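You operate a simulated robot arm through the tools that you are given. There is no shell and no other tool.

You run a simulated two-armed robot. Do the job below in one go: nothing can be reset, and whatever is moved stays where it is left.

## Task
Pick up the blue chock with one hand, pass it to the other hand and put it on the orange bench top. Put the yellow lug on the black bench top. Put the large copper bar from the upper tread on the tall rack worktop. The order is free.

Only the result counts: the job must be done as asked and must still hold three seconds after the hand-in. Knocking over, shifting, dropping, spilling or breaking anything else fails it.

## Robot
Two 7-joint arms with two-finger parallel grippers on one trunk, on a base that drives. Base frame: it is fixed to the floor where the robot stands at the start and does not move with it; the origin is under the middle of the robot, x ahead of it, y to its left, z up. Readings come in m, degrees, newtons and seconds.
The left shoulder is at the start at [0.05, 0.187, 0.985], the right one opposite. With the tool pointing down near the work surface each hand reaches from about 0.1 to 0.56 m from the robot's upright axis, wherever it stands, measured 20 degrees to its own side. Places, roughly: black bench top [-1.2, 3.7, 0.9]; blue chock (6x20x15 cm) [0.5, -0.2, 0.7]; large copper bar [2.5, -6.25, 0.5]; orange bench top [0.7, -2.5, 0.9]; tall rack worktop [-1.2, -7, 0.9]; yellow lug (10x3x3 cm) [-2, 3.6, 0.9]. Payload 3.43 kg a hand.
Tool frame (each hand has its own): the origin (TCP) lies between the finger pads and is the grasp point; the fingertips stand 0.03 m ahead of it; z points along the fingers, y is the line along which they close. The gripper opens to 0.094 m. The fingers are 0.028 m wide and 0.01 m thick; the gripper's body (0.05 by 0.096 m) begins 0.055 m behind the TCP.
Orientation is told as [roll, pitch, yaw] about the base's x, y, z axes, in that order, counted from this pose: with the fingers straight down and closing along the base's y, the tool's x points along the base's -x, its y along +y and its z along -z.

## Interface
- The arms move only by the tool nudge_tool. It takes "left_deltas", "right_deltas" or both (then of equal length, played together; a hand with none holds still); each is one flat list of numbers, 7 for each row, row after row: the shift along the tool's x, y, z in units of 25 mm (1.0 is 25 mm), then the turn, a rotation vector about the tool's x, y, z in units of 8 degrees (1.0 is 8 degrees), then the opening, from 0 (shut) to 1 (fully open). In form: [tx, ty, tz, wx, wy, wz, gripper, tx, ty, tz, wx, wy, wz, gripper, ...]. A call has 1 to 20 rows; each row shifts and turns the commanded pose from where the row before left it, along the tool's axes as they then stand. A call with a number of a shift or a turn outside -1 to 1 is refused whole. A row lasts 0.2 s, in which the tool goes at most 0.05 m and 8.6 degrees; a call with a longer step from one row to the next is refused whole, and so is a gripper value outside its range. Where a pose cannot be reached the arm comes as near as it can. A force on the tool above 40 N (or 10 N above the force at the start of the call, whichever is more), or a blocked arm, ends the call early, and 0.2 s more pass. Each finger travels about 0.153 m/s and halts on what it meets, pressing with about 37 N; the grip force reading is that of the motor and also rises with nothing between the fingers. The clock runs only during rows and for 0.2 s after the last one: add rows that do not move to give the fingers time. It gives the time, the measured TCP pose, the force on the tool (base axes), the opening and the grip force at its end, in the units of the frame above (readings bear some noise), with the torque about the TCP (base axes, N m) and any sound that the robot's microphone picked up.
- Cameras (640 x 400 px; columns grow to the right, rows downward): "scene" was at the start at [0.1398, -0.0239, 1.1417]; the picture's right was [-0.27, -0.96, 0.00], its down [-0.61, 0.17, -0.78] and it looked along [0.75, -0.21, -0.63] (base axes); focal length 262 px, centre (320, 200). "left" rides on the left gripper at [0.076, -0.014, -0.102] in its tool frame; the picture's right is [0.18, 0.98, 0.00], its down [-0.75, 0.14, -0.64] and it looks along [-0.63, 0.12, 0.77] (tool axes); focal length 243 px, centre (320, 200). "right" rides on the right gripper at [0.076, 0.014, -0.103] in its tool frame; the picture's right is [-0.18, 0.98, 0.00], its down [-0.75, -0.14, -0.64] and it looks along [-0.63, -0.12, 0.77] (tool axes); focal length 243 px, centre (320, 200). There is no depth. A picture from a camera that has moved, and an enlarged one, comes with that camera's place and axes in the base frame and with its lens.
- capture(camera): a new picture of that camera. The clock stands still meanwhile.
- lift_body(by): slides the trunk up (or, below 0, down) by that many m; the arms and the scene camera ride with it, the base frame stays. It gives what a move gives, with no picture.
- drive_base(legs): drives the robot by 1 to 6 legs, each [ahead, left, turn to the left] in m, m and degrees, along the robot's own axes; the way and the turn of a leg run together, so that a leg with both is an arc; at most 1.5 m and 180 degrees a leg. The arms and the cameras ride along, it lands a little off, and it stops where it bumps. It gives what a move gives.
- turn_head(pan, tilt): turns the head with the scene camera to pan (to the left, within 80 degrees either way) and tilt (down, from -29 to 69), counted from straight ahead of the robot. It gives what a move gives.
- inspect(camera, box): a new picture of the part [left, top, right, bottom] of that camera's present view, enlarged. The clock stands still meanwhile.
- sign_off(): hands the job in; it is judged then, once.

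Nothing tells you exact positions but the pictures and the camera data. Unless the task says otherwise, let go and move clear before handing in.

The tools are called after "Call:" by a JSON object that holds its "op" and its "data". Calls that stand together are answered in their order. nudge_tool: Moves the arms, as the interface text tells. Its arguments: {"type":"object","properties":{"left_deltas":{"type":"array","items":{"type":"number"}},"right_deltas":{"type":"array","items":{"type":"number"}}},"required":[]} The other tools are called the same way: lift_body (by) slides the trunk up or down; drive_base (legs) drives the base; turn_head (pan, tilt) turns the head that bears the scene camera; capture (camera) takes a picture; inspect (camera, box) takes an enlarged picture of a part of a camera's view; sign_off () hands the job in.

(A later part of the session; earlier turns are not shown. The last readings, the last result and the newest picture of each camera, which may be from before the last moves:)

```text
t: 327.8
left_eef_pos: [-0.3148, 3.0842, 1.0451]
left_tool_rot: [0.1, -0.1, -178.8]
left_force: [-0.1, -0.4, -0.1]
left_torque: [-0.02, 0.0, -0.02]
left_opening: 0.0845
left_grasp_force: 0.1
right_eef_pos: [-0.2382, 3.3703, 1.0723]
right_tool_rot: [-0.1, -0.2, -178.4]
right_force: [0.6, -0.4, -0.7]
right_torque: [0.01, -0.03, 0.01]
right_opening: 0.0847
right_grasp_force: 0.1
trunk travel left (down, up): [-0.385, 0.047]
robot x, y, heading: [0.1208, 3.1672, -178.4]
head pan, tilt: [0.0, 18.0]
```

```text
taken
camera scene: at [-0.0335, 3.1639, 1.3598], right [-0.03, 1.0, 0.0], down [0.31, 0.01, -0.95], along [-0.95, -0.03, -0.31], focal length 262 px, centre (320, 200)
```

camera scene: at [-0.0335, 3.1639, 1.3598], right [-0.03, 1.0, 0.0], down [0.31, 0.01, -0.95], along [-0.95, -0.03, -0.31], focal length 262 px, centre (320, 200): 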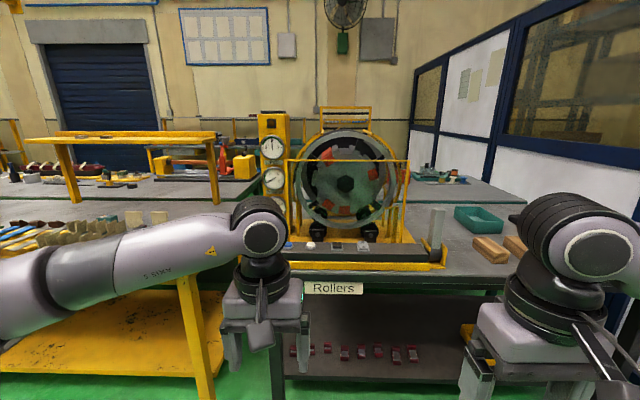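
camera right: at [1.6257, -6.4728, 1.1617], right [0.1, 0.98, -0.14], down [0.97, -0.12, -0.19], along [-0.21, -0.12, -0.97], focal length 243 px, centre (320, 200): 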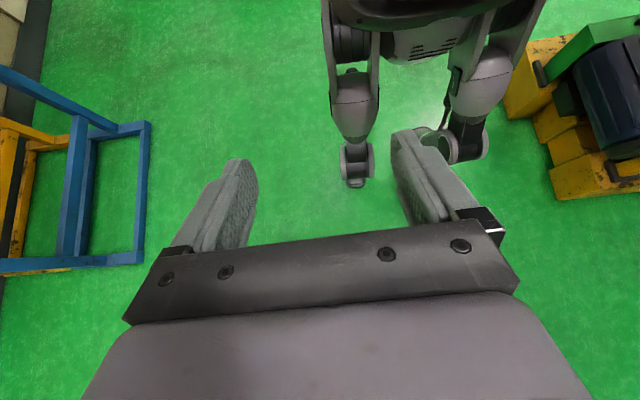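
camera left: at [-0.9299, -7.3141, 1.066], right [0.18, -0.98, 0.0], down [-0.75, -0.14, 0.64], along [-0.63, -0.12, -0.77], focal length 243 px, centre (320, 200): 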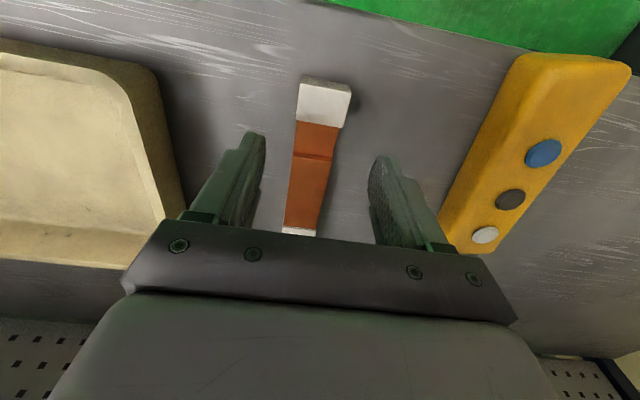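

The black bench carries a roller rig; behind it is another bench. Zooming in to look for the yellow lug.

Call:
{"op": "inspect", "data": {"camera": "scene", "box": [380, 130, 540, 280]}}

Call:
{"op": "inspect", "data": {"camera": "scene", "box": [240, 90, 460, 280]}}

Call:
{"op": "inspect", "data": {"camera": "scene", "box": [0, 120, 270, 280]}}

```text
2.67 times, centred on (460, 205) of scene
camera zoom: at [-0.0335, 3.1639, 1.3598], right [-0.03, 1.0, 0.0], down [0.31, 0.01, -0.95], along [-0.95, -0.03, -0.31], focal length 699 px, centre (-53, 187)
```

zoom: 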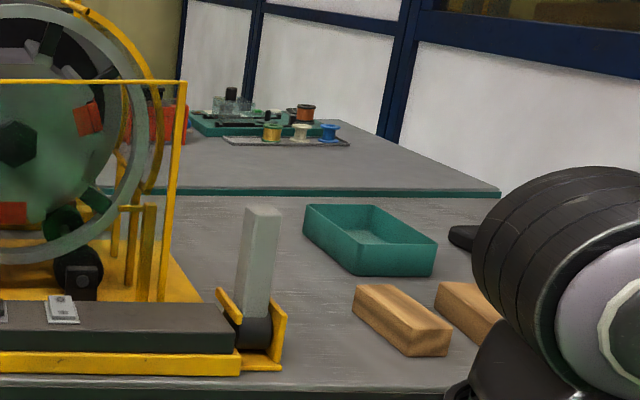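

```text
2.11 times, centred on (350, 185) of scene
camera zoom: at [-0.0335, 3.1639, 1.3598], right [-0.03, 1.0, 0.0], down [0.31, 0.01, -0.95], along [-0.95, -0.03, -0.31], focal length 552 px, centre (257, 232)
```

zoom: 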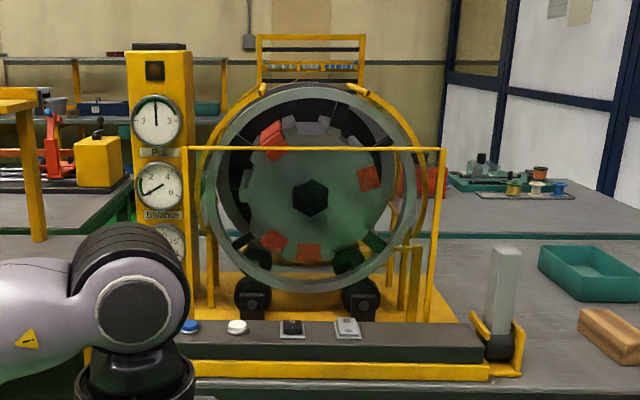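

```text
2.37 times, centred on (135, 200) of scene
camera zoom: at [-0.0335, 3.1639, 1.3598], right [-0.03, 1.0, 0.0], down [0.31, 0.01, -0.95], along [-0.95, -0.03, -0.31], focal length 622 px, centre (758, 200)
```

zoom: 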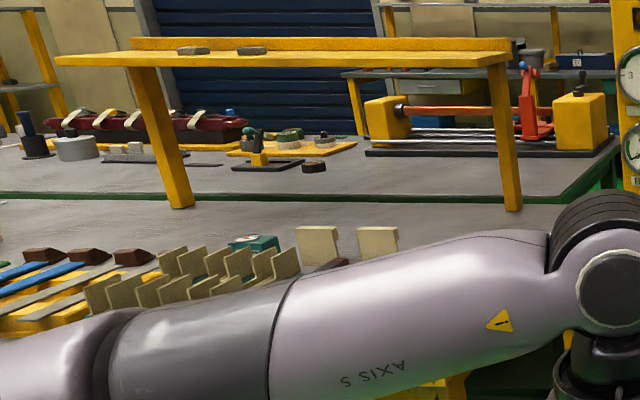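

The lug must be on the bench behind (x≈−2), which I can only reach from its far side; I'll need to drive around. First, a quick look at the free space on the right part of the black bench for later.

Call:
{"op": "nudge_tool", "data": {"right_deltas": [0, -1, 0, 0, 0, 0, 0.9, 0, -1, 0, 0, 0, 0, 0.9, 0, -1, 0, 0, 0, 0, 0.9, 0, -1, 0, 0, 0, 0, 0.9, 0, -1, 0, 0, 0, 0, 0.9, 0, 0, 0, 0, 0, 0, 0.9]}}

Call:
{"op": "turn_head", "data": {"pan": -25, "tilt": 22}}

Call:
{"op": "capture", "data": {"camera": "scene"}}

```text
t: 329.2
left_eef_pos: [-0.3145, 3.0848, 1.0436]
left_tool_rot: [0.0, 0.0, -178.9]
left_force: [0.4, -0.1, 0.0]
left_torque: [0.0, -0.01, -0.01]
left_opening: 0.0845
left_grasp_force: 0.0
right_eef_pos: [-0.2413, 3.4953, 1.0732]
right_tool_rot: [0.0, -0.1, -178.4]
right_force: [0.6, 0.0, -0.2]
right_torque: [-0.01, 0.02, -0.02]
right_opening: 0.0847
right_grasp_force: 0.1
trunk travel left (down, up): [-0.385, 0.047]
robot x, y, heading: [0.1197, 3.1698, -178.3]
head pan, tilt: [0.0, 18.0]
```

```text
t: 330.1
left_eef_pos: [-0.3139, 3.0844, 1.0436]
left_tool_rot: [-0.1, 0.0, -178.8]
left_force: [0.1, -1.0, -0.1]
left_torque: [-0.05, -0.02, -0.01]
left_opening: 0.0845
left_grasp_force: 0.1
right_eef_pos: [-0.2406, 3.4949, 1.0713]
right_tool_rot: [0.0, -0.1, -178.3]
right_force: [-0.8, 0.2, 0.5]
right_torque: [-0.02, 0.01, -0.04]
right_opening: 0.0846
right_grasp_force: 0.0
trunk travel left (down, up): [-0.385, 0.047]
robot x, y, heading: [0.1168, 3.1688, -178.5]
head pan, tilt: [-25.0, 22.0]
```

```text
taken
camera scene: at [-0.0254, 3.2033, 1.3533], right [0.4, 0.92, 0.0], down [0.34, -0.15, -0.93], along [-0.85, 0.37, -0.37], focal length 262 px, centre (320, 200)
```

scene: 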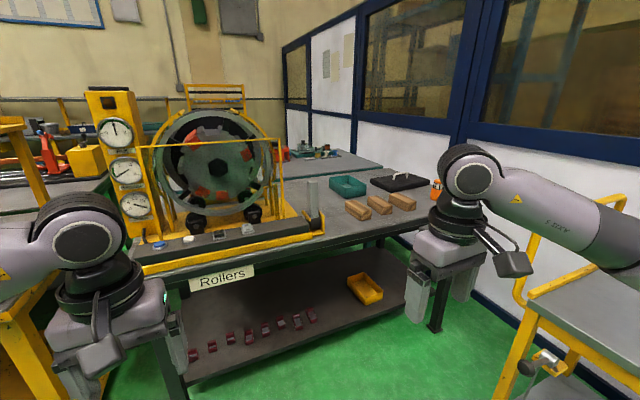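

Call:
{"op": "inspect", "data": {"camera": "scene", "box": [280, 140, 460, 280]}}

```text
2.86 times, centred on (370, 210) of scene
camera zoom: at [-0.0254, 3.2033, 1.3533], right [0.4, 0.92, 0.0], down [0.34, -0.15, -0.93], along [-0.85, 0.37, -0.37], focal length 749 px, centre (177, 171)
```

zoom: 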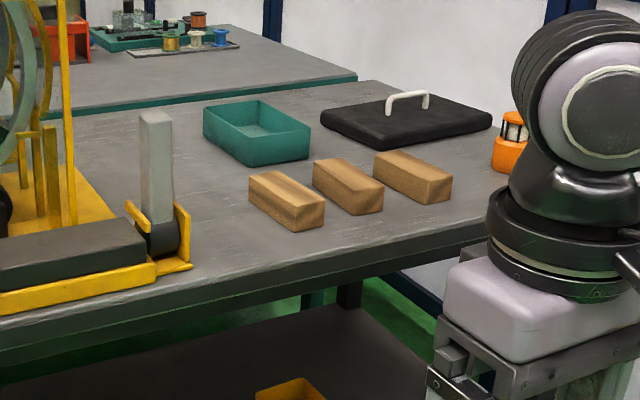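

The black bench has a free gap around (−0.80, 3.64) between the lever post and the wooden blocks. Now I'll drive around the bench block: back south through the corridor.

Call:
{"op": "drive_base", "data": {"legs": [[0, 0, 88.4], [0.4, -0.15, 0], [1.3, -0.2, 0]]}}

Call:
{"op": "turn_head", "data": {"pan": -20, "tilt": 18}}

Call:
{"op": "capture", "data": {"camera": "scene"}}

```text
t: 342.7
left_eef_pos: [-0.1621, 1.0455, 1.0438]
left_tool_rot: [0.1, 0.0, -90.9]
left_force: [-0.8, -0.2, 0.0]
left_torque: [-0.01, 0.01, 0.01]
left_opening: 0.0845
left_grasp_force: 0.1
right_eef_pos: [-0.5694, 1.1342, 1.0727]
right_tool_rot: [0.0, -0.2, -90.4]
right_force: [-0.6, -0.4, 0.2]
right_torque: [-0.01, 0.0, 0.0]
right_opening: 0.0848
right_grasp_force: 0.1
trunk travel left (down, up): [-0.385, 0.047]
robot x, y, heading: [-0.2295, 1.4825, -90.7]
head pan, tilt: [-25.0, 22.0]
```

```text
t: 343.3
left_eef_pos: [-0.1627, 1.0465, 1.0436]
left_tool_rot: [0.0, 0.0, -90.8]
left_force: [-0.3, 1.0, 0.1]
left_torque: [0.01, 0.02, 0.01]
left_opening: 0.0847
left_grasp_force: 0.1
right_eef_pos: [-0.5694, 1.1338, 1.0724]
right_tool_rot: [0.0, -0.2, -90.4]
right_force: [0.6, 0.4, 0.3]
right_torque: [0.0, -0.01, 0.01]
right_opening: 0.0847
right_grasp_force: 0.1
trunk travel left (down, up): [-0.385, 0.047]
robot x, y, heading: [-0.2294, 1.478, -90.3]
head pan, tilt: [-20.0, 18.0]
```

```text
taken
camera scene: at [-0.2649, 1.3352, 1.3598], right [-0.94, 0.35, 0.0], down [0.11, 0.29, -0.95], along [-0.33, -0.89, -0.31], focal length 262 px, centre (320, 200)
```

scene: 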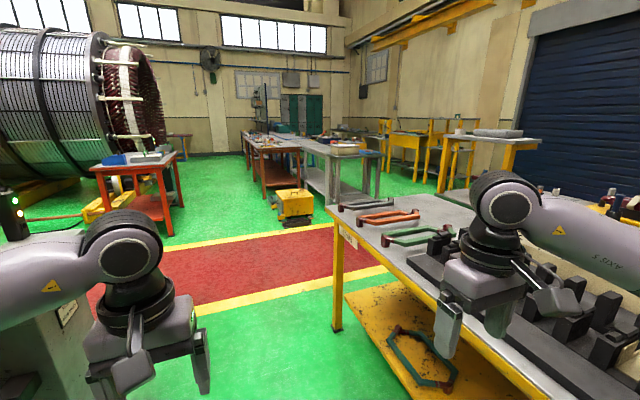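

Call:
{"op": "nudge_tool", "data": {"right_deltas": [0, 1, 0, 0, 0, 0, 0.9, 0, 1, 0, 0, 0, 0, 0.9, 0, 1, 0, 0, 0, 0, 0.9, 0, 1, 0, 0, 0, 0, 0.9, 0, 1, 0, 0, 0, 0, 0.9, 0, 0, 0, 0, 0, 0, 0.9]}}

Call:
{"op": "drive_base", "data": {"legs": [[1.4, 0, 0], [0.95, 0, 0], [0, 0, -90]]}}

Call:
{"op": "turn_head", "data": {"pan": -15, "tilt": 15}}

Call:
{"op": "capture", "data": {"camera": "scene"}}

```text
t: 344.7
left_eef_pos: [-0.1625, 1.0457, 1.0443]
left_tool_rot: [0.0, 0.0, -90.8]
left_force: [0.7, -0.5, 0.4]
left_torque: [0.01, -0.02, 0.04]
left_opening: 0.0846
left_grasp_force: 0.1
right_eef_pos: [-0.445, 1.1305, 1.0733]
right_tool_rot: [0.1, 0.0, -90.4]
right_force: [0.3, 0.3, 0.2]
right_torque: [-0.03, 0.01, 0.02]
right_opening: 0.0847
right_grasp_force: 0.1
trunk travel left (down, up): [-0.385, 0.047]
robot x, y, heading: [-0.23, 1.4816, -90.7]
head pan, tilt: [-20.0, 18.0]
```

```text
t: 360.1
left_eef_pos: [-0.6999, -0.9112, 1.043]
left_tool_rot: [-0.1, 0.0, 177.3]
left_force: [0.1, 0.7, -0.5]
left_torque: [0.0, 0.02, 0.01]
left_opening: 0.0848
left_grasp_force: 0.1
right_eef_pos: [-0.6039, -0.6315, 1.0728]
right_tool_rot: [0.0, -0.2, 177.9]
right_force: [0.2, -0.3, -1.0]
right_torque: [0.02, -0.02, 0.01]
right_opening: 0.0848
right_grasp_force: 0.0
trunk travel left (down, up): [-0.385, 0.047]
robot x, y, heading: [-0.2561, -0.8574, 177.4]
head pan, tilt: [-20.0, 18.0]
```

```text
t: 360.8
left_eef_pos: [-0.699, -0.9114, 1.0441]
left_tool_rot: [0.0, -0.1, 177.3]
left_force: [-0.3, -0.3, 1.1]
left_torque: [0.03, 0.02, 0.0]
left_opening: 0.0848
left_grasp_force: 0.1
right_eef_pos: [-0.6045, -0.6316, 1.0725]
right_tool_rot: [-0.1, -0.2, 177.7]
right_force: [-0.6, -0.1, -0.1]
right_torque: [-0.01, -0.01, -0.01]
right_opening: 0.0845
right_grasp_force: 0.0
trunk travel left (down, up): [-0.385, 0.047]
robot x, y, heading: [-0.2582, -0.8534, 177.6]
head pan, tilt: [-15.0, 15.0]
```

```text
taken
camera scene: at [-0.409, -0.8273, 1.3647], right [0.3, 0.96, 0.0], down [0.25, -0.08, -0.97], along [-0.92, 0.29, -0.26], focal length 262 px, centre (320, 200)
```

scene: 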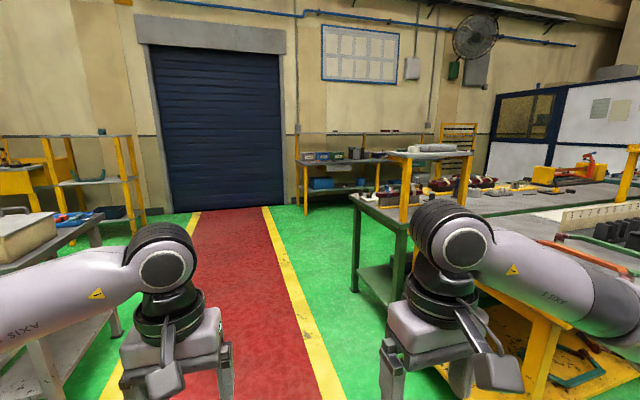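

The west aisle between the green bench (corner ≈ (−2.25, 0.07)) and the wall is wide. Driving there.

Call:
{"op": "drive_base", "data": {"legs": [[1.5, 0, 0], [1.2, 0, 0], [0, 0, -87.5]]}}

Call:
{"op": "turn_head", "data": {"pan": -20, "tilt": 15}}

Call:
{"op": "capture", "data": {"camera": "scene"}}

```text
t: 377.6
left_eef_pos: [-3.0228, -0.3371, 1.043]
left_tool_rot: [0.0, 0.0, 89.6]
left_force: [-0.3, -0.4, 0.0]
left_torque: [0.02, 0.0, 0.04]
left_opening: 0.0847
left_grasp_force: 0.2
right_eef_pos: [-2.7394, -0.4201, 1.0727]
right_tool_rot: [0.1, -0.2, 90.1]
right_force: [0.9, -0.4, 0.5]
right_torque: [0.01, -0.01, 0.01]
right_opening: 0.0842
right_grasp_force: 0.1
trunk travel left (down, up): [-0.385, 0.047]
robot x, y, heading: [-2.9492, -0.7757, 90.1]
head pan, tilt: [-15.0, 15.0]
```

```text
t: 378.2
left_eef_pos: [-3.0211, -0.3357, 1.043]
left_tool_rot: [0.0, -0.1, 89.6]
left_force: [0.6, 0.0, -0.8]
left_torque: [0.01, -0.03, -0.02]
left_opening: 0.0847
left_grasp_force: 0.1
right_eef_pos: [-2.7395, -0.4192, 1.0724]
right_tool_rot: [0.0, -0.1, 90.1]
right_force: [0.7, -0.3, -0.4]
right_torque: [0.0, 0.01, -0.01]
right_opening: 0.0847
right_grasp_force: 0.0
trunk travel left (down, up): [-0.385, 0.047]
robot x, y, heading: [-2.9495, -0.7699, 89.8]
head pan, tilt: [-20.0, 15.0]
```

```text
taken
camera scene: at [-2.9193, -0.6265, 1.3647], right [0.94, -0.34, 0.0], down [-0.09, -0.24, -0.97], along [0.33, 0.91, -0.26], focal length 262 px, centre (320, 200)
```

scene: 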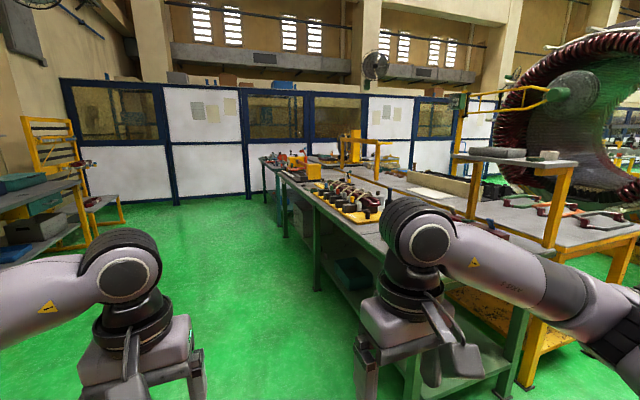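

West aisle is clear. Driving north toward the lug.

Call:
{"op": "drive_base", "data": {"legs": [[1.5, 0, 0], [1.5, 0, 0]]}}

Call:
{"op": "turn_head", "data": {"pan": -35, "tilt": 20}}

Call:
{"op": "capture", "data": {"camera": "scene"}}

```text
t: 392.9
left_eef_pos: [-3.1012, 2.7053, 1.0435]
left_tool_rot: [0.0, -0.1, 91.3]
left_force: [-0.3, 0.1, 0.2]
left_torque: [-0.01, -0.01, 0.03]
left_opening: 0.0844
left_grasp_force: 0.1
right_eef_pos: [-2.8158, 2.6317, 1.0724]
right_tool_rot: [0.1, -0.2, 91.8]
right_force: [-0.4, 0.8, 0.4]
right_torque: [0.01, 0.0, 0.02]
right_opening: 0.0847
right_grasp_force: 0.0
trunk travel left (down, up): [-0.385, 0.047]
robot x, y, heading: [-3.0128, 2.2709, 91.9]
head pan, tilt: [-20.0, 15.0]
```

```text
t: 393.6
left_eef_pos: [-3.1003, 2.7047, 1.0428]
left_tool_rot: [0.0, 0.0, 91.3]
left_force: [-0.1, 0.2, 0.4]
left_torque: [0.01, -0.01, 0.02]
left_opening: 0.085
left_grasp_force: 0.3
right_eef_pos: [-2.8154, 2.63, 1.0726]
right_tool_rot: [0.0, -0.1, 91.8]
right_force: [-0.2, 0.0, -1.0]
right_torque: [0.0, 0.01, -0.02]
right_opening: 0.0845
right_grasp_force: 0.0
trunk travel left (down, up): [-0.385, 0.047]
robot x, y, heading: [-3.0138, 2.2735, 92.1]
head pan, tilt: [-35.0, 20.0]
```

```text
taken
camera scene: at [-2.9671, 2.4074, 1.3566], right [0.84, -0.55, 0.0], down [-0.19, -0.29, -0.94], along [0.51, 0.79, -0.34], focal length 262 px, centre (320, 200)
```

scene: 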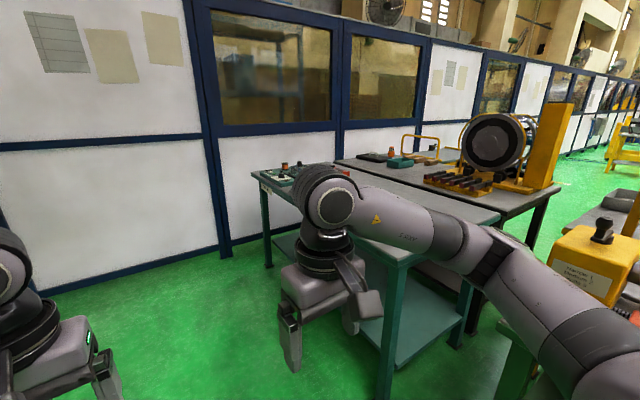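

A teal table stands next to the black bench. I'll go alongside it and turn to face it (+x).

Call:
{"op": "drive_base", "data": {"legs": [[1.2, 0.05, 0], [0, 0, -92]]}}

Call:
{"op": "turn_head", "data": {"pan": 0, "tilt": 22}}

Call:
{"op": "capture", "data": {"camera": "scene"}}

```text
t: 403.8
left_eef_pos: [-2.652, 3.5374, 1.0433]
left_tool_rot: [0.0, 0.0, -3.2]
left_force: [-0.4, -0.7, -0.6]
left_torque: [0.02, -0.01, 0.03]
left_opening: 0.0844
left_grasp_force: 0.1
right_eef_pos: [-2.7474, 3.2593, 1.0738]
right_tool_rot: [0.0, -0.1, -2.7]
right_force: [-1.2, -0.4, 0.0]
right_torque: [-0.04, -0.01, -0.01]
right_opening: 0.0845
right_grasp_force: 0.1
trunk travel left (down, up): [-0.385, 0.047]
robot x, y, heading: [-3.0861, 3.4878, -3.1]
head pan, tilt: [-35.0, 20.0]
```

```text
t: 404.8
left_eef_pos: [-2.6493, 3.5376, 1.0424]
left_tool_rot: [0.0, 0.0, -3.1]
left_force: [0.4, 0.4, 0.0]
left_torque: [-0.03, 0.01, 0.0]
left_opening: 0.0846
left_grasp_force: 0.0
right_eef_pos: [-2.7491, 3.2587, 1.072]
right_tool_rot: [0.1, -0.2, -2.6]
right_force: [0.5, 0.3, 0.5]
right_torque: [0.01, 0.01, 0.01]
right_opening: 0.0847
right_grasp_force: 0.1
trunk travel left (down, up): [-0.385, 0.047]
robot x, y, heading: [-3.0919, 3.4866, -2.7]
head pan, tilt: [0.0, 22.0]
```

```text
taken
camera scene: at [-2.9393, 3.4785, 1.3533], right [-0.05, -1.0, 0.0], down [-0.37, 0.02, -0.93], along [0.93, -0.05, -0.37], focal length 262 px, centre (320, 200)
```

scene: 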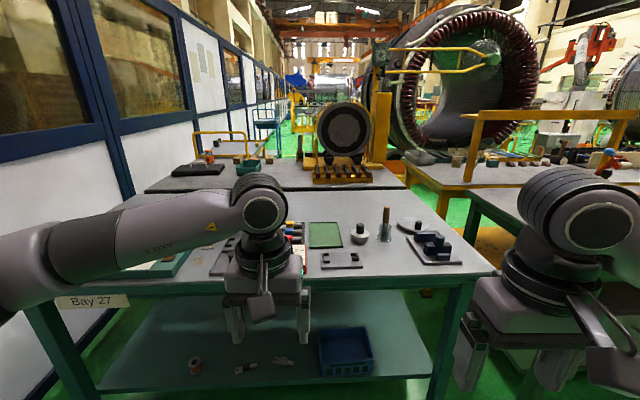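

The teal table has several small items. Zooming in to find the yellow lug.

Call:
{"op": "inspect", "data": {"camera": "scene", "box": [100, 180, 500, 330]}}

Call:
{"op": "nudge_tool", "data": {"left_deltas": [0, 1, -0.5, 0, 0, 0, 0.9, 0, 1, -0.5, 0, 0, 0, 0.9, 0, 1, 0, 0, 0, 0, 0.9, 0, 1, 0, 0, 0, 0, 0.9, 0.5, 1, 0, 0, 0, 0, 0.9, 0.5, 1, 0, 0, 0, 0, 0.9, 0, 0, 0, 0, 0, 0, 0.9]}}

Call:
{"op": "inspect", "data": {"camera": "scene", "box": [170, 150, 490, 320]}}

```text
1.60 times, centred on (300, 255) of scene
camera zoom: at [-2.9393, 3.4785, 1.3533], right [-0.05, -1.0, 0.0], down [-0.37, 0.02, -0.93], along [0.93, -0.05, -0.37], focal length 420 px, centre (352, 112)
```

zoom: 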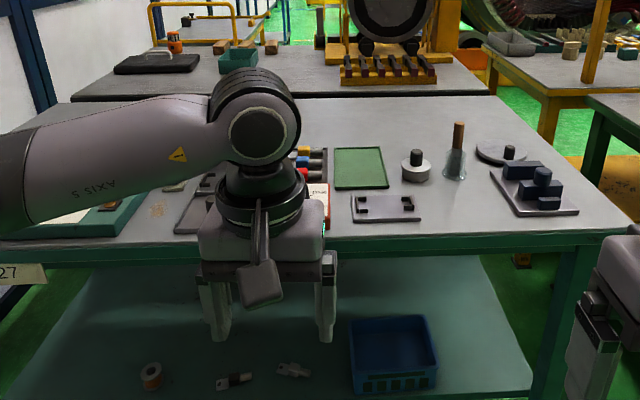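

```text
t: 406.4
left_eef_pos: [-2.6705, 3.6909, 1.0703]
left_tool_rot: [0.1, 0.0, -3.3]
left_force: [-0.8, 0.3, 0.2]
left_torque: [-0.03, -0.01, -0.01]
left_opening: 0.0846
left_grasp_force: 0.0
right_eef_pos: [-2.7483, 3.2587, 1.0723]
right_tool_rot: [0.0, -0.2, -2.7]
right_force: [-0.1, 0.5, 0.2]
right_torque: [0.02, 0.02, -0.05]
right_opening: 0.0849
right_grasp_force: 0.1
trunk travel left (down, up): [-0.385, 0.047]
robot x, y, heading: [-3.0912, 3.487, -2.6]
head pan, tilt: [0.0, 22.0]
```

```text
2.00 times, centred on (330, 235) of scene
camera zoom: at [-2.9392, 3.4784, 1.3533], right [-0.05, -1.0, 0.0], down [-0.37, 0.02, -0.93], along [0.93, -0.04, -0.37], focal length 524 px, centre (300, 130)
```

zoom: 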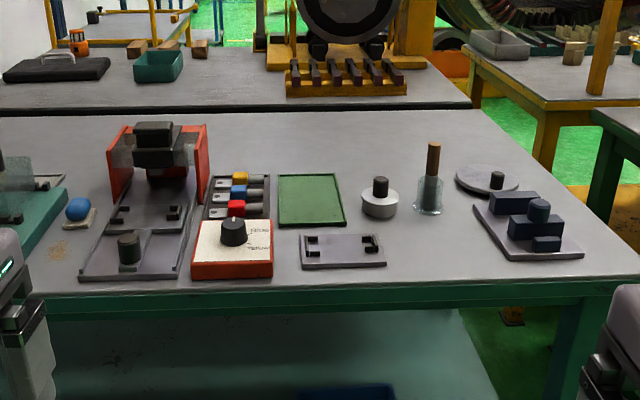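

There's a small rack with three pieces marked yellow, blue and red. Zooming further.

Call:
{"op": "inspect", "data": {"camera": "scene", "box": [200, 190, 360, 300]}}

Call:
{"op": "inspect", "data": {"camera": "scene", "box": [255, 225, 325, 275]}}

```text
3.64 times, centred on (280, 245) of scene
camera zoom: at [-2.9392, 3.4784, 1.3533], right [-0.05, -1.0, 0.0], down [-0.37, 0.02, -0.93], along [0.93, -0.04, -0.37], focal length 954 px, centre (466, 36)
```

zoom: 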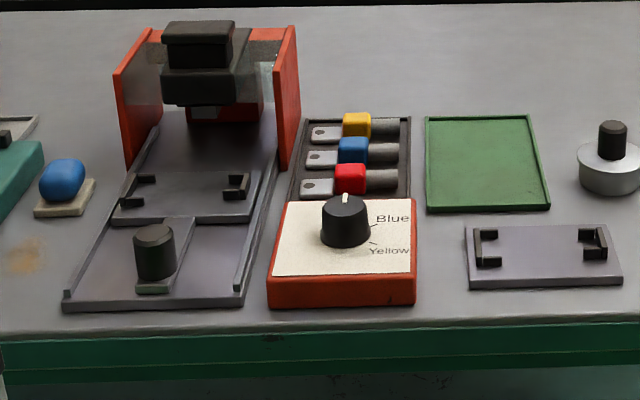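

```text
8.00 times, centred on (290, 250) of scene
camera zoom: at [-2.9392, 3.4784, 1.3533], right [-0.05, -1.0, 0.0], down [-0.37, 0.02, -0.93], along [0.93, -0.04, -0.37], focal length 2098 px, centre (560, -200)
```

zoom: 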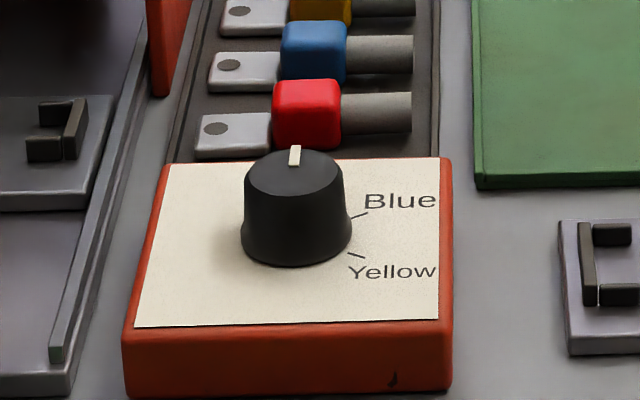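

The yellow lug is the far one of three in a dark tray at about (−2.04, 3.55), lying along y. I'll raise both hands, turn the left gripper 90° so it can close across the lug, and then move in.

Call:
{"op": "nudge_tool", "data": {"left_deltas": [0, -1, -0.33, 0, 0, 0, 0.9, 0, -1, -0.33, 0, 0, 0, 0.9, 0, -1, -0.33, 0, 0, 0, 0.9, 0, -1, -0.33, 0, 0, 0, 0.9, 0, -1, -0.33, 0, 0, 0, 0.9, 0, -1, -0.33, 0, 0, 0, 0.9, 0, 0, 0, 0, 0, -0.9375, 0.9, 0, 0, 0, 0, 0, -0.9375, 0.9, 0, 0, 0, 0, 0, -0.9375, 0.9, 0, 0, 0, 0, 0, -0.9375, 0.9, 0, 0, 0, 0, 0, -0.9375, 0.9, 0, 0, 0, 0, 0, -0.9375, 0.9, 0, 0, 0, 0, 0, -0.9375, 0.9, 0, 0, 0, 0, 0, -0.9375, 0.9, 0, 0, 0, 0, 0, -0.9375, 0.9, 0, 0, 0, 0, 0, -0.9375, 0.9, 0, 0, 0, 0, 0, -0.9375, 0.9, 0, 0, 0, 0, 0, -0.9375, 0.9], "right_deltas": [0.7, -0.3, -0.35, 0, 0, 0, 0.9, 0.7, -0.3, -0.35, 0, 0, 0, 0.9, 0.7, -0.3, -0.35, 0, 0, 0, 0.9, 0.7, -0.3, -0.35, 0, 0, 0, 0.9, 0.7, -0.3, -0.35, 0, 0, 0, 0.9, 0, 0, 0, 0, 0, 0, 0.9, 0, 0, 0, 0, 0, 0, 0.9, 0, 0, 0, 0, 0, 0, 0.9, 0, 0, 0, 0, 0, 0, 0.9, 0, 0, 0, 0, 0, 0, 0.9, 0, 0, 0, 0, 0, 0, 0.9, 0, 0, 0, 0, 0, 0, 0.9, 0, 0, 0, 0, 0, 0, 0.9, 0, 0, 0, 0, 0, 0, 0.9, 0, 0, 0, 0, 0, 0, 0.9, 0, 0, 0, 0, 0, 0, 0.9, 0, 0, 0, 0, 0, 0, 0.9, 0, 0, 0, 0, 0, 0, 0.9]}}

Call:
{"op": "capture", "data": {"camera": "scene"}}

```text
t: 410.2
left_eef_pos: [-2.6761, 3.5386, 1.1166]
left_tool_rot: [0.0, 0.0, 86.9]
left_force: [0.1, -0.8, 1.7]
left_torque: [0.0, -0.01, -0.02]
left_opening: 0.085
left_grasp_force: 0.1
right_eef_pos: [-2.8375, 3.2251, 1.1165]
right_tool_rot: [-0.1, -0.2, -2.7]
right_force: [-1.7, 0.7, 0.2]
right_torque: [-0.01, -0.02, -0.03]
right_opening: 0.0845
right_grasp_force: 0.1
trunk travel left (down, up): [-0.385, 0.047]
robot x, y, heading: [-3.0875, 3.4855, -2.7]
head pan, tilt: [0.0, 22.0]
```

```text
taken
camera scene: at [-2.9393, 3.4786, 1.3533], right [-0.05, -1.0, 0.0], down [-0.37, 0.02, -0.93], along [0.93, -0.04, -0.37], focal length 262 px, centre (320, 200)
```

scene: 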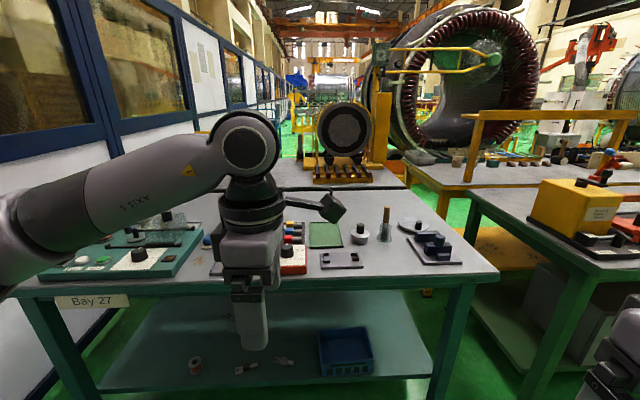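

Now turning square and moving 0.28 m closer, then measuring again.

Call:
{"op": "drive_base", "data": {"legs": [[0, 0, 2.7], [0.28, 0, 0]]}}

Call:
{"op": "turn_head", "data": {"pan": 0, "tilt": 35}}

Call:
{"op": "capture", "data": {"camera": "scene"}}

Call:
{"op": "inspect", "data": {"camera": "scene", "box": [220, 130, 400, 270]}}

Call:
{"op": "capture", "data": {"camera": "left"}}

```text
t: 412.5
left_eef_pos: [-2.4015, 3.5574, 1.118]
left_tool_rot: [0.1, 0.0, 89.2]
left_force: [-0.1, -0.2, -0.1]
left_torque: [0.02, 0.01, -0.02]
left_opening: 0.0846
left_grasp_force: 0.1
right_eef_pos: [-2.5479, 3.2362, 1.1163]
right_tool_rot: [0.0, -0.1, -0.2]
right_force: [0.3, 0.3, 0.6]
right_torque: [-0.02, 0.0, 0.0]
right_opening: 0.0844
right_grasp_force: 0.1
trunk travel left (down, up): [-0.385, 0.047]
robot x, y, heading: [-2.8098, 3.4863, -0.2]
head pan, tilt: [0.0, 22.0]
```

```text
t: 413.3
left_eef_pos: [-2.4012, 3.5567, 1.1186]
left_tool_rot: [0.0, -0.1, 89.3]
left_force: [0.1, 0.0, 0.3]
left_torque: [0.04, -0.04, -0.02]
left_opening: 0.0848
left_grasp_force: 0.0
right_eef_pos: [-2.5499, 3.2366, 1.1163]
right_tool_rot: [-0.1, -0.1, -0.2]
right_force: [-0.6, 0.3, 0.5]
right_torque: [0.01, -0.01, 0.01]
right_opening: 0.0846
right_grasp_force: 0.0
trunk travel left (down, up): [-0.385, 0.047]
robot x, y, heading: [-2.81, 3.4859, -0.4]
head pan, tilt: [0.0, 35.0]
```

```text
taken
camera scene: at [-2.6669, 3.4848, 1.3328], right [0.0, -1.0, 0.0], down [-0.57, 0.0, -0.82], along [0.82, 0.0, -0.57], focal length 262 px, centre (320, 200)
```

scene: 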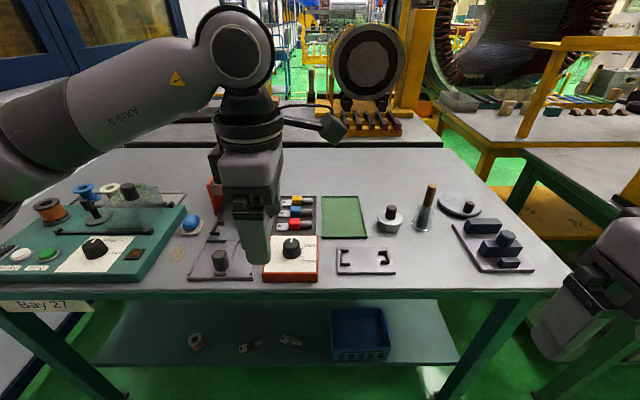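

```text
2.86 times, centred on (310, 200) of scene
camera zoom: at [-2.6669, 3.4848, 1.3328], right [0.0, -1.0, 0.0], down [-0.57, 0.0, -0.82], along [0.82, 0.0, -0.57], focal length 749 px, centre (349, 200)
```

zoom: 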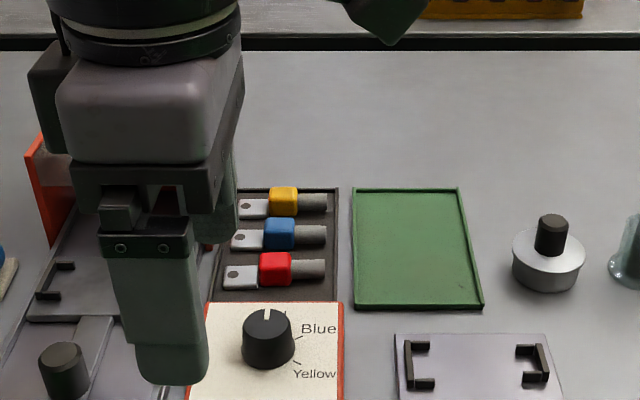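

```text
taken
camera left: at [-2.3883, 3.4801, 1.2208], right [-0.99, -0.17, 0.0], down [-0.13, 0.76, 0.64], along [-0.11, 0.63, -0.77], focal length 243 px, centre (320, 200)
```

left: 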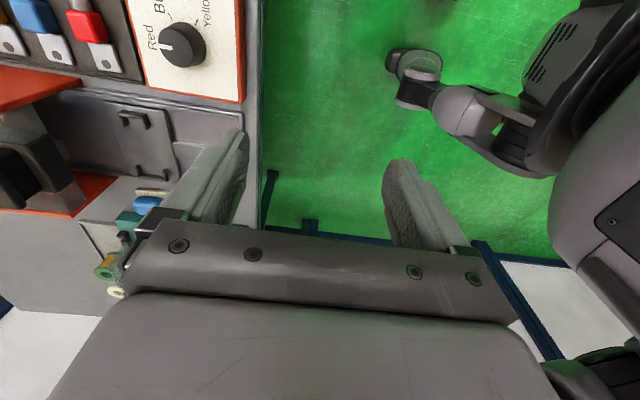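

Refined: yellow collar top at (−2.033, 3.55, 0.898), lug spacing ≈5 cm, table z≈0.87, table edge x≈−2.335. Driving 0.2 m closer.

Call:
{"op": "drive_base", "data": {"legs": [[0.2, 0, 0]]}}

Call:
{"op": "nudge_tool", "data": {"left_deltas": [0, -0.9, 0, 0, 0, 0, 0.9, 0, -0.9, 0, 0, 0, 0, 0.9, 0, -0.9, 0, 0, 0, 0, 0.9, 0, -0.9, 0, 0, 0, 0, 0.9, 0, -0.9, 0, 0, 0, 0, 0.9, 0, -0.9, 0, 0, 0, 0, 0.9, 0, 0, 0, 0, 0, 0, 0.9]}}

Call:
{"op": "capture", "data": {"camera": "left"}}

Call:
{"op": "capture", "data": {"camera": "scene"}}

```text
t: 414.9
left_eef_pos: [-2.2026, 3.5559, 1.118]
left_tool_rot: [0.0, 0.0, 89.3]
left_force: [-0.3, -0.1, -0.3]
left_torque: [-0.01, -0.01, 0.02]
left_opening: 0.0847
left_grasp_force: 0.1
right_eef_pos: [-2.3508, 3.2376, 1.1159]
right_tool_rot: [0.0, -0.2, -0.1]
right_force: [0.6, -0.1, -1.0]
right_torque: [-0.02, -0.01, -0.02]
right_opening: 0.0846
right_grasp_force: 0.0
trunk travel left (down, up): [-0.385, 0.047]
robot x, y, heading: [-2.6117, 3.4878, -0.2]
head pan, tilt: [0.0, 35.0]
```

```text
t: 416.5
left_eef_pos: [-2.0685, 3.5553, 1.1172]
left_tool_rot: [0.0, 0.0, 89.4]
left_force: [0.1, -0.2, 0.0]
left_torque: [-0.01, -0.02, -0.02]
left_opening: 0.0847
left_grasp_force: 0.1
right_eef_pos: [-2.3521, 3.2361, 1.1158]
right_tool_rot: [0.1, -0.2, -0.1]
right_force: [0.3, -0.1, 0.9]
right_torque: [0.01, 0.0, -0.03]
right_opening: 0.0847
right_grasp_force: 0.1
trunk travel left (down, up): [-0.385, 0.047]
robot x, y, heading: [-2.6154, 3.4848, 0.0]
head pan, tilt: [0.0, 35.0]
```

```text
taken
camera left: at [-2.0566, 3.4794, 1.22], right [-0.98, -0.17, 0.0], down [-0.13, 0.76, 0.64], along [-0.11, 0.63, -0.77], focal length 243 px, centre (320, 200)
```

left: 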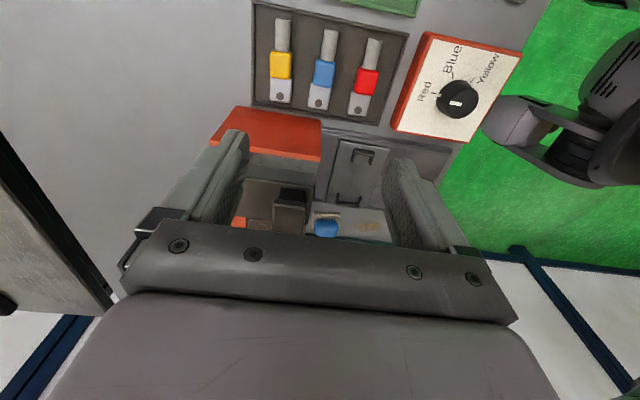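

```text
taken
camera scene: at [-2.4706, 3.4847, 1.3327], right [0.0, -1.0, 0.0], down [-0.57, 0.0, -0.82], along [0.82, 0.0, -0.57], focal length 262 px, centre (320, 200)
```

scene: 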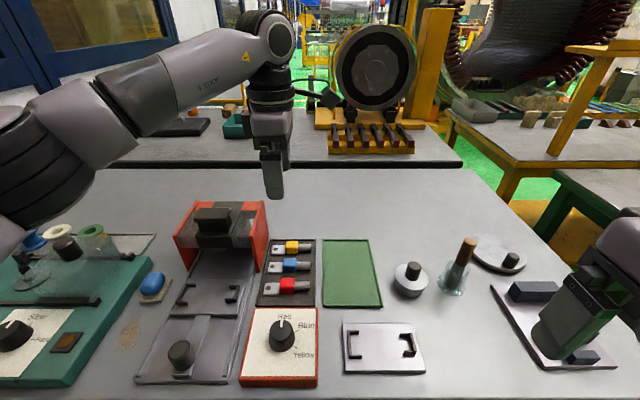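

The lugs are in view of the left hand camera. Zooming to measure the yellow one precisely.

Call:
{"op": "inspect", "data": {"camera": "left", "box": [240, 0, 420, 130]}}

Call:
{"op": "inspect", "data": {"camera": "scene", "box": [240, 210, 400, 330]}}

```text
3.08 times, centred on (330, 65) of left
camera zoom: at [-2.0566, 3.4794, 1.22], right [-0.98, -0.17, 0.0], down [-0.13, 0.76, 0.64], along [-0.11, 0.63, -0.77], focal length 746 px, centre (289, 615)
```

zoom: 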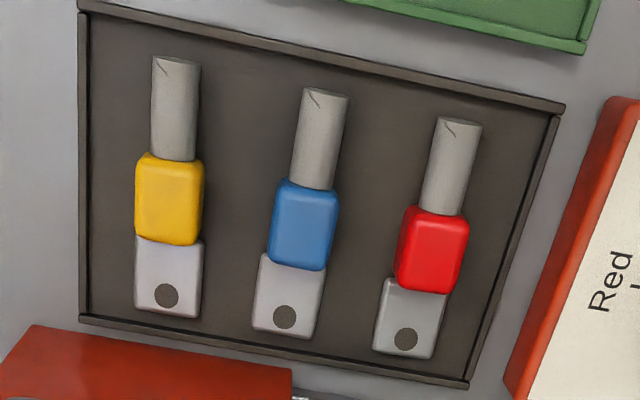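

```text
3.33 times, centred on (320, 270) of scene
camera zoom: at [-2.4706, 3.4847, 1.3327], right [0.0, -1.0, 0.0], down [-0.57, 0.0, -0.82], along [0.82, 0.0, -0.57], focal length 874 px, centre (320, -33)
```

zoom: 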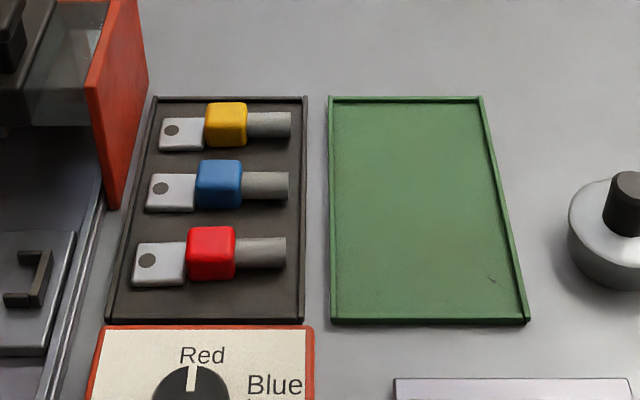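

Yellow lug measured at x≈−2.022, y≈3.547. Moving above it at ~9 cm height with the gripper narrowed to 4 cm, then re-measuring.

Call:
{"op": "nudge_tool", "data": {"left_deltas": [0.055, -0.31, 0.8, 0, 0, 0, 0.7, 0.055, -0.31, 0.8, 0, 0, 0, 0.6, 0.055, -0.31, 0.8, 0, 0, 0, 0.5, 0.055, -0.31, 0.8, 0, 0, 0, 0.45, 0.055, -0.31, 0.8, 0, 0, -0.08, 0.45, 0.055, -0.31, 0.8, 0, 0, 0, 0.45, 0, 0, 0, 0, 0, 0, 0.45]}}

Call:
{"op": "capture", "data": {"camera": "left"}}

Call:
{"op": "inspect", "data": {"camera": "left", "box": [240, 0, 420, 200]}}

Call:
{"op": "inspect", "data": {"camera": "scene", "box": [220, 150, 380, 320]}}

```text
t: 418.1
left_eef_pos: [-2.0232, 3.5464, 0.9975]
left_tool_rot: [0.0, 0.0, 90.0]
left_force: [-0.4, 0.2, 0.0]
left_torque: [-0.01, 0.02, -0.05]
left_opening: 0.0422
left_grasp_force: 0.1
right_eef_pos: [-2.3521, 3.2368, 1.1155]
right_tool_rot: [0.0, -0.2, 0.1]
right_force: [-0.1, 1.1, 0.3]
right_torque: [0.02, 0.01, 0.0]
right_opening: 0.0846
right_grasp_force: 0.1
trunk travel left (down, up): [-0.385, 0.047]
robot x, y, heading: [-2.6192, 3.4864, -0.1]
head pan, tilt: [0.0, 35.0]
```

```text
taken
camera left: at [-2.0099, 3.47, 1.1015], right [-0.98, -0.18, 0.0], down [-0.14, 0.75, 0.64], along [-0.12, 0.63, -0.77], focal length 243 px, centre (320, 200)
```

left: 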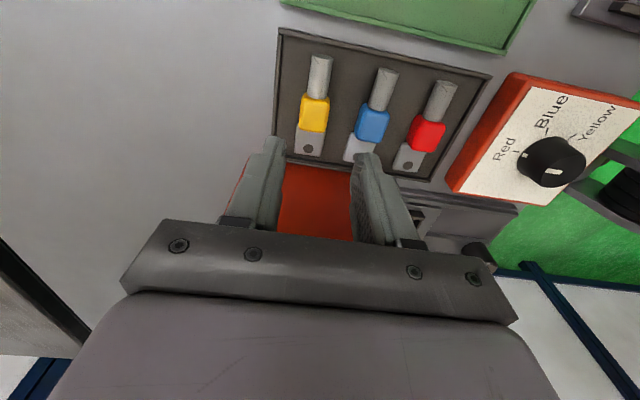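

```text
2.00 times, centred on (330, 100) of left
camera zoom: at [-2.0099, 3.47, 1.1015], right [-0.98, -0.18, 0.0], down [-0.14, 0.75, 0.64], along [-0.12, 0.63, -0.77], focal length 485 px, centre (300, 400)
```

zoom: 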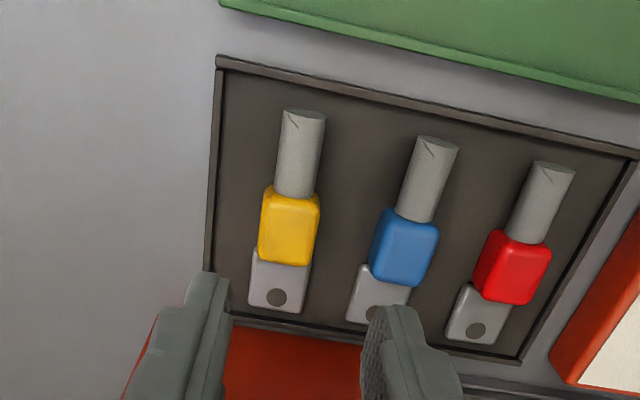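

```text
2.35 times, centred on (300, 235) of scene
camera zoom: at [-2.4706, 3.4847, 1.3327], right [0.0, -1.0, 0.0], down [-0.57, 0.0, -0.82], along [0.82, 0.0, -0.57], focal length 617 px, centre (367, 118)
```

zoom: 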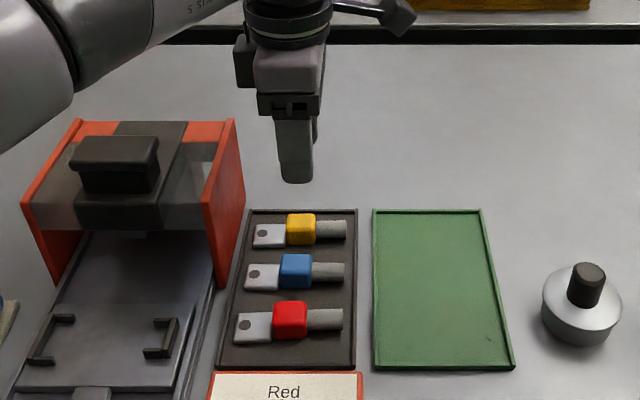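

Need a +5 mm x correction. Applying it and descending partway (to z≈0.95) for another check.

Call:
{"op": "nudge_tool", "data": {"left_deltas": [0.03, -0.22, 0, 0, 0, 0, 0.45, 0, 0, 0.5, 0, 0, 0, 0.45, 0, 0, 0.5, 0, 0, 0, 0.45, 0, 0, 0.5, 0, 0, 0, 0.45, 0, 0, 0.4, 0, 0, 0, 0.45, 0, 0, 0, 0, 0, 0, 0.45]}}

Call:
{"op": "inspect", "data": {"camera": "left", "box": [230, 0, 430, 230]}}

Call:
{"op": "inspect", "data": {"camera": "scene", "box": [250, 180, 350, 300]}}

```text
t: 419.5
left_eef_pos: [-2.0174, 3.5458, 0.9518]
left_tool_rot: [0.0, 0.0, 90.0]
left_force: [-0.5, 0.9, 0.6]
left_torque: [0.01, 0.0, -0.03]
left_opening: 0.0422
left_grasp_force: 0.0
right_eef_pos: [-2.3512, 3.2366, 1.1152]
right_tool_rot: [0.0, -0.2, -0.1]
right_force: [-0.4, -0.6, 0.1]
right_torque: [0.0, 0.01, -0.01]
right_opening: 0.0846
right_grasp_force: 0.0
trunk travel left (down, up): [-0.385, 0.047]
robot x, y, heading: [-2.6141, 3.4887, -0.2]
head pan, tilt: [0.0, 35.0]
```

```text
1.74 times, centred on (330, 115) of left
camera zoom: at [-2.0037, 3.4687, 1.054], right [-0.98, -0.18, 0.0], down [-0.14, 0.75, 0.64], along [-0.12, 0.63, -0.77], focal length 422 px, centre (303, 348)
```

zoom: 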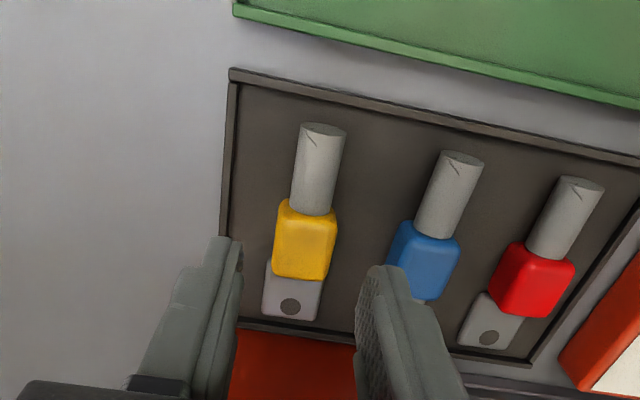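

```text
3.33 times, centred on (300, 240) of scene
camera zoom: at [-2.4705, 3.4846, 1.3327], right [0.0, -1.0, 0.0], down [-0.57, 0.0, -0.82], along [0.82, 0.0, -0.57], focal length 874 px, centre (387, 67)
```

zoom: 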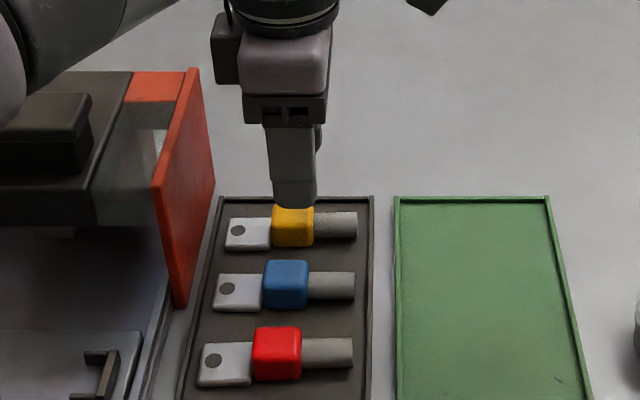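

Aligned within a millimetre. Continuing down to z≈0.915.

Call:
{"op": "nudge_tool", "data": {"left_deltas": [0, 0, 0.3, 0, 0, 0, 0.45, 0, 0, 0.3, 0, 0, 0, 0.45, 0, 0, 0.3, 0, 0, 0, 0.45, 0, 0, 0.3, 0, 0, 0, 0.45, 0, 0, 0.2, 0, 0, 0, 0.45, 0, 0, 0, 0, 0, 0, 0.45]}}

Call:
{"op": "inspect", "data": {"camera": "left", "box": [230, 0, 430, 230]}}

Call:
{"op": "inspect", "data": {"camera": "scene", "box": [250, 180, 350, 300]}}

```text
t: 420.9
left_eef_pos: [-2.0177, 3.545, 0.9151]
left_tool_rot: [-0.1, 0.0, 90.0]
left_force: [0.3, 0.1, -0.2]
left_torque: [0.02, 0.02, 0.03]
left_opening: 0.0423
left_grasp_force: 0.2
right_eef_pos: [-2.3517, 3.237, 1.1153]
right_tool_rot: [0.1, -0.2, -0.1]
right_force: [0.9, -1.0, 0.2]
right_torque: [0.01, -0.01, 0.01]
right_opening: 0.0844
right_grasp_force: 0.0
trunk travel left (down, up): [-0.385, 0.047]
robot x, y, heading: [-2.6165, 3.487, -0.2]
head pan, tilt: [0.0, 35.0]
```

```text
1.74 times, centred on (330, 115) of left
camera zoom: at [-2.0043, 3.469, 1.0183], right [-0.98, -0.18, 0.0], down [-0.14, 0.75, 0.64], along [-0.12, 0.63, -0.77], focal length 422 px, centre (303, 348)
```

zoom: 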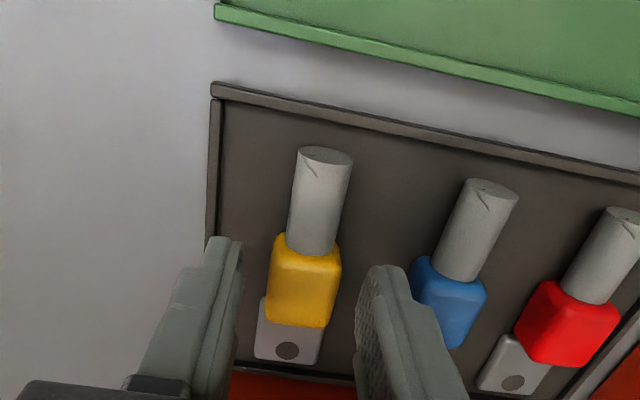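

```text
3.33 times, centred on (300, 240) of scene
camera zoom: at [-2.4705, 3.4846, 1.3327], right [0.0, -1.0, 0.0], down [-0.57, 0.0, -0.82], along [0.82, 0.0, -0.57], focal length 874 px, centre (387, 67)
```

zoom: 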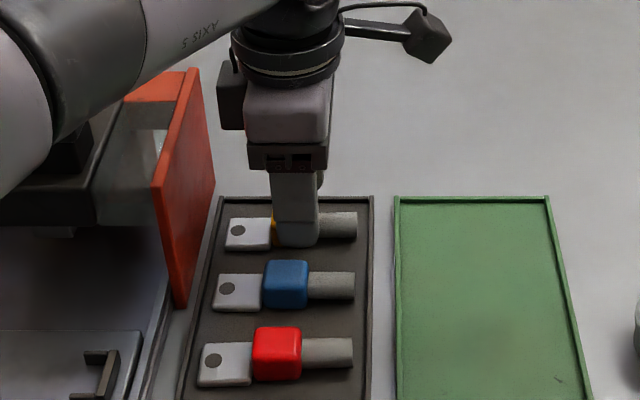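

Well-centred, no contact. Going ~8 mm lower then closing on the collar.

Call:
{"op": "nudge_tool", "data": {"left_deltas": [0, 0, 0.11, 0, 0, 0, 0.45, 0, 0, 0.11, 0, 0, 0, 0.45, 0, 0, 0.1, 0, 0, 0, 0.45, 0, 0, 0, 0, 0, 0, 0.45]}}

```text
t: 421.9
left_eef_pos: [-2.0176, 3.545, 0.9069]
left_tool_rot: [0.0, 0.0, 90.0]
left_force: [-0.2, 0.4, -0.4]
left_torque: [-0.02, 0.0, 0.02]
left_opening: 0.0424
left_grasp_force: 0.1
right_eef_pos: [-2.353, 3.2354, 1.1165]
right_tool_rot: [0.0, -0.2, -0.2]
right_force: [-1.1, 0.2, 0.0]
right_torque: [-0.01, 0.01, 0.0]
right_opening: 0.0844
right_grasp_force: 0.0
trunk travel left (down, up): [-0.385, 0.047]
robot x, y, heading: [-2.6142, 3.4821, 0.0]
head pan, tilt: [0.0, 35.0]
```

Call:
{"op": "nudge_tool", "data": {"left_deltas": [0, 0, 0, 0, 0, 0, 0.38, 0, 0, 0, 0, 0, 0, 0.32, 0, 0, 0, 0, 0, 0, 0.2, 0, 0, 0, 0, 0, 0, 0, 0, 0, 0, 0, 0, 0, 0, 0, 0, 0, 0, 0, 0, 0]}}

Call:
{"op": "inspect", "data": {"camera": "left", "box": [230, 0, 430, 230]}}

```text
t: 423.3
left_eef_pos: [-2.0179, 3.5451, 0.9079]
left_tool_rot: [-0.1, 0.0, 89.9]
left_force: [-0.1, -0.6, 1.0]
left_torque: [0.0, 0.01, 0.01]
left_opening: 0.0252
left_grasp_force: 37.2
right_eef_pos: [-2.3525, 3.2368, 1.1163]
right_tool_rot: [0.0, -0.2, -0.2]
right_force: [-0.2, 0.7, -0.3]
right_torque: [0.02, 0.0, 0.01]
right_opening: 0.0846
right_grasp_force: 0.1
trunk travel left (down, up): [-0.385, 0.047]
robot x, y, heading: [-2.6167, 3.4856, -0.1]
head pan, tilt: [0.0, 35.0]
```

```text
1.74 times, centred on (330, 115) of left
camera zoom: at [-2.0038, 3.4693, 1.0105], right [-0.98, -0.18, 0.0], down [-0.14, 0.75, 0.64], along [-0.12, 0.63, -0.77], focal length 422 px, centre (303, 348)
```

zoom: 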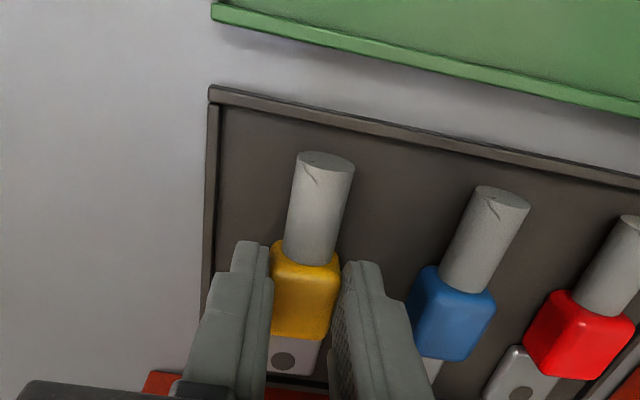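

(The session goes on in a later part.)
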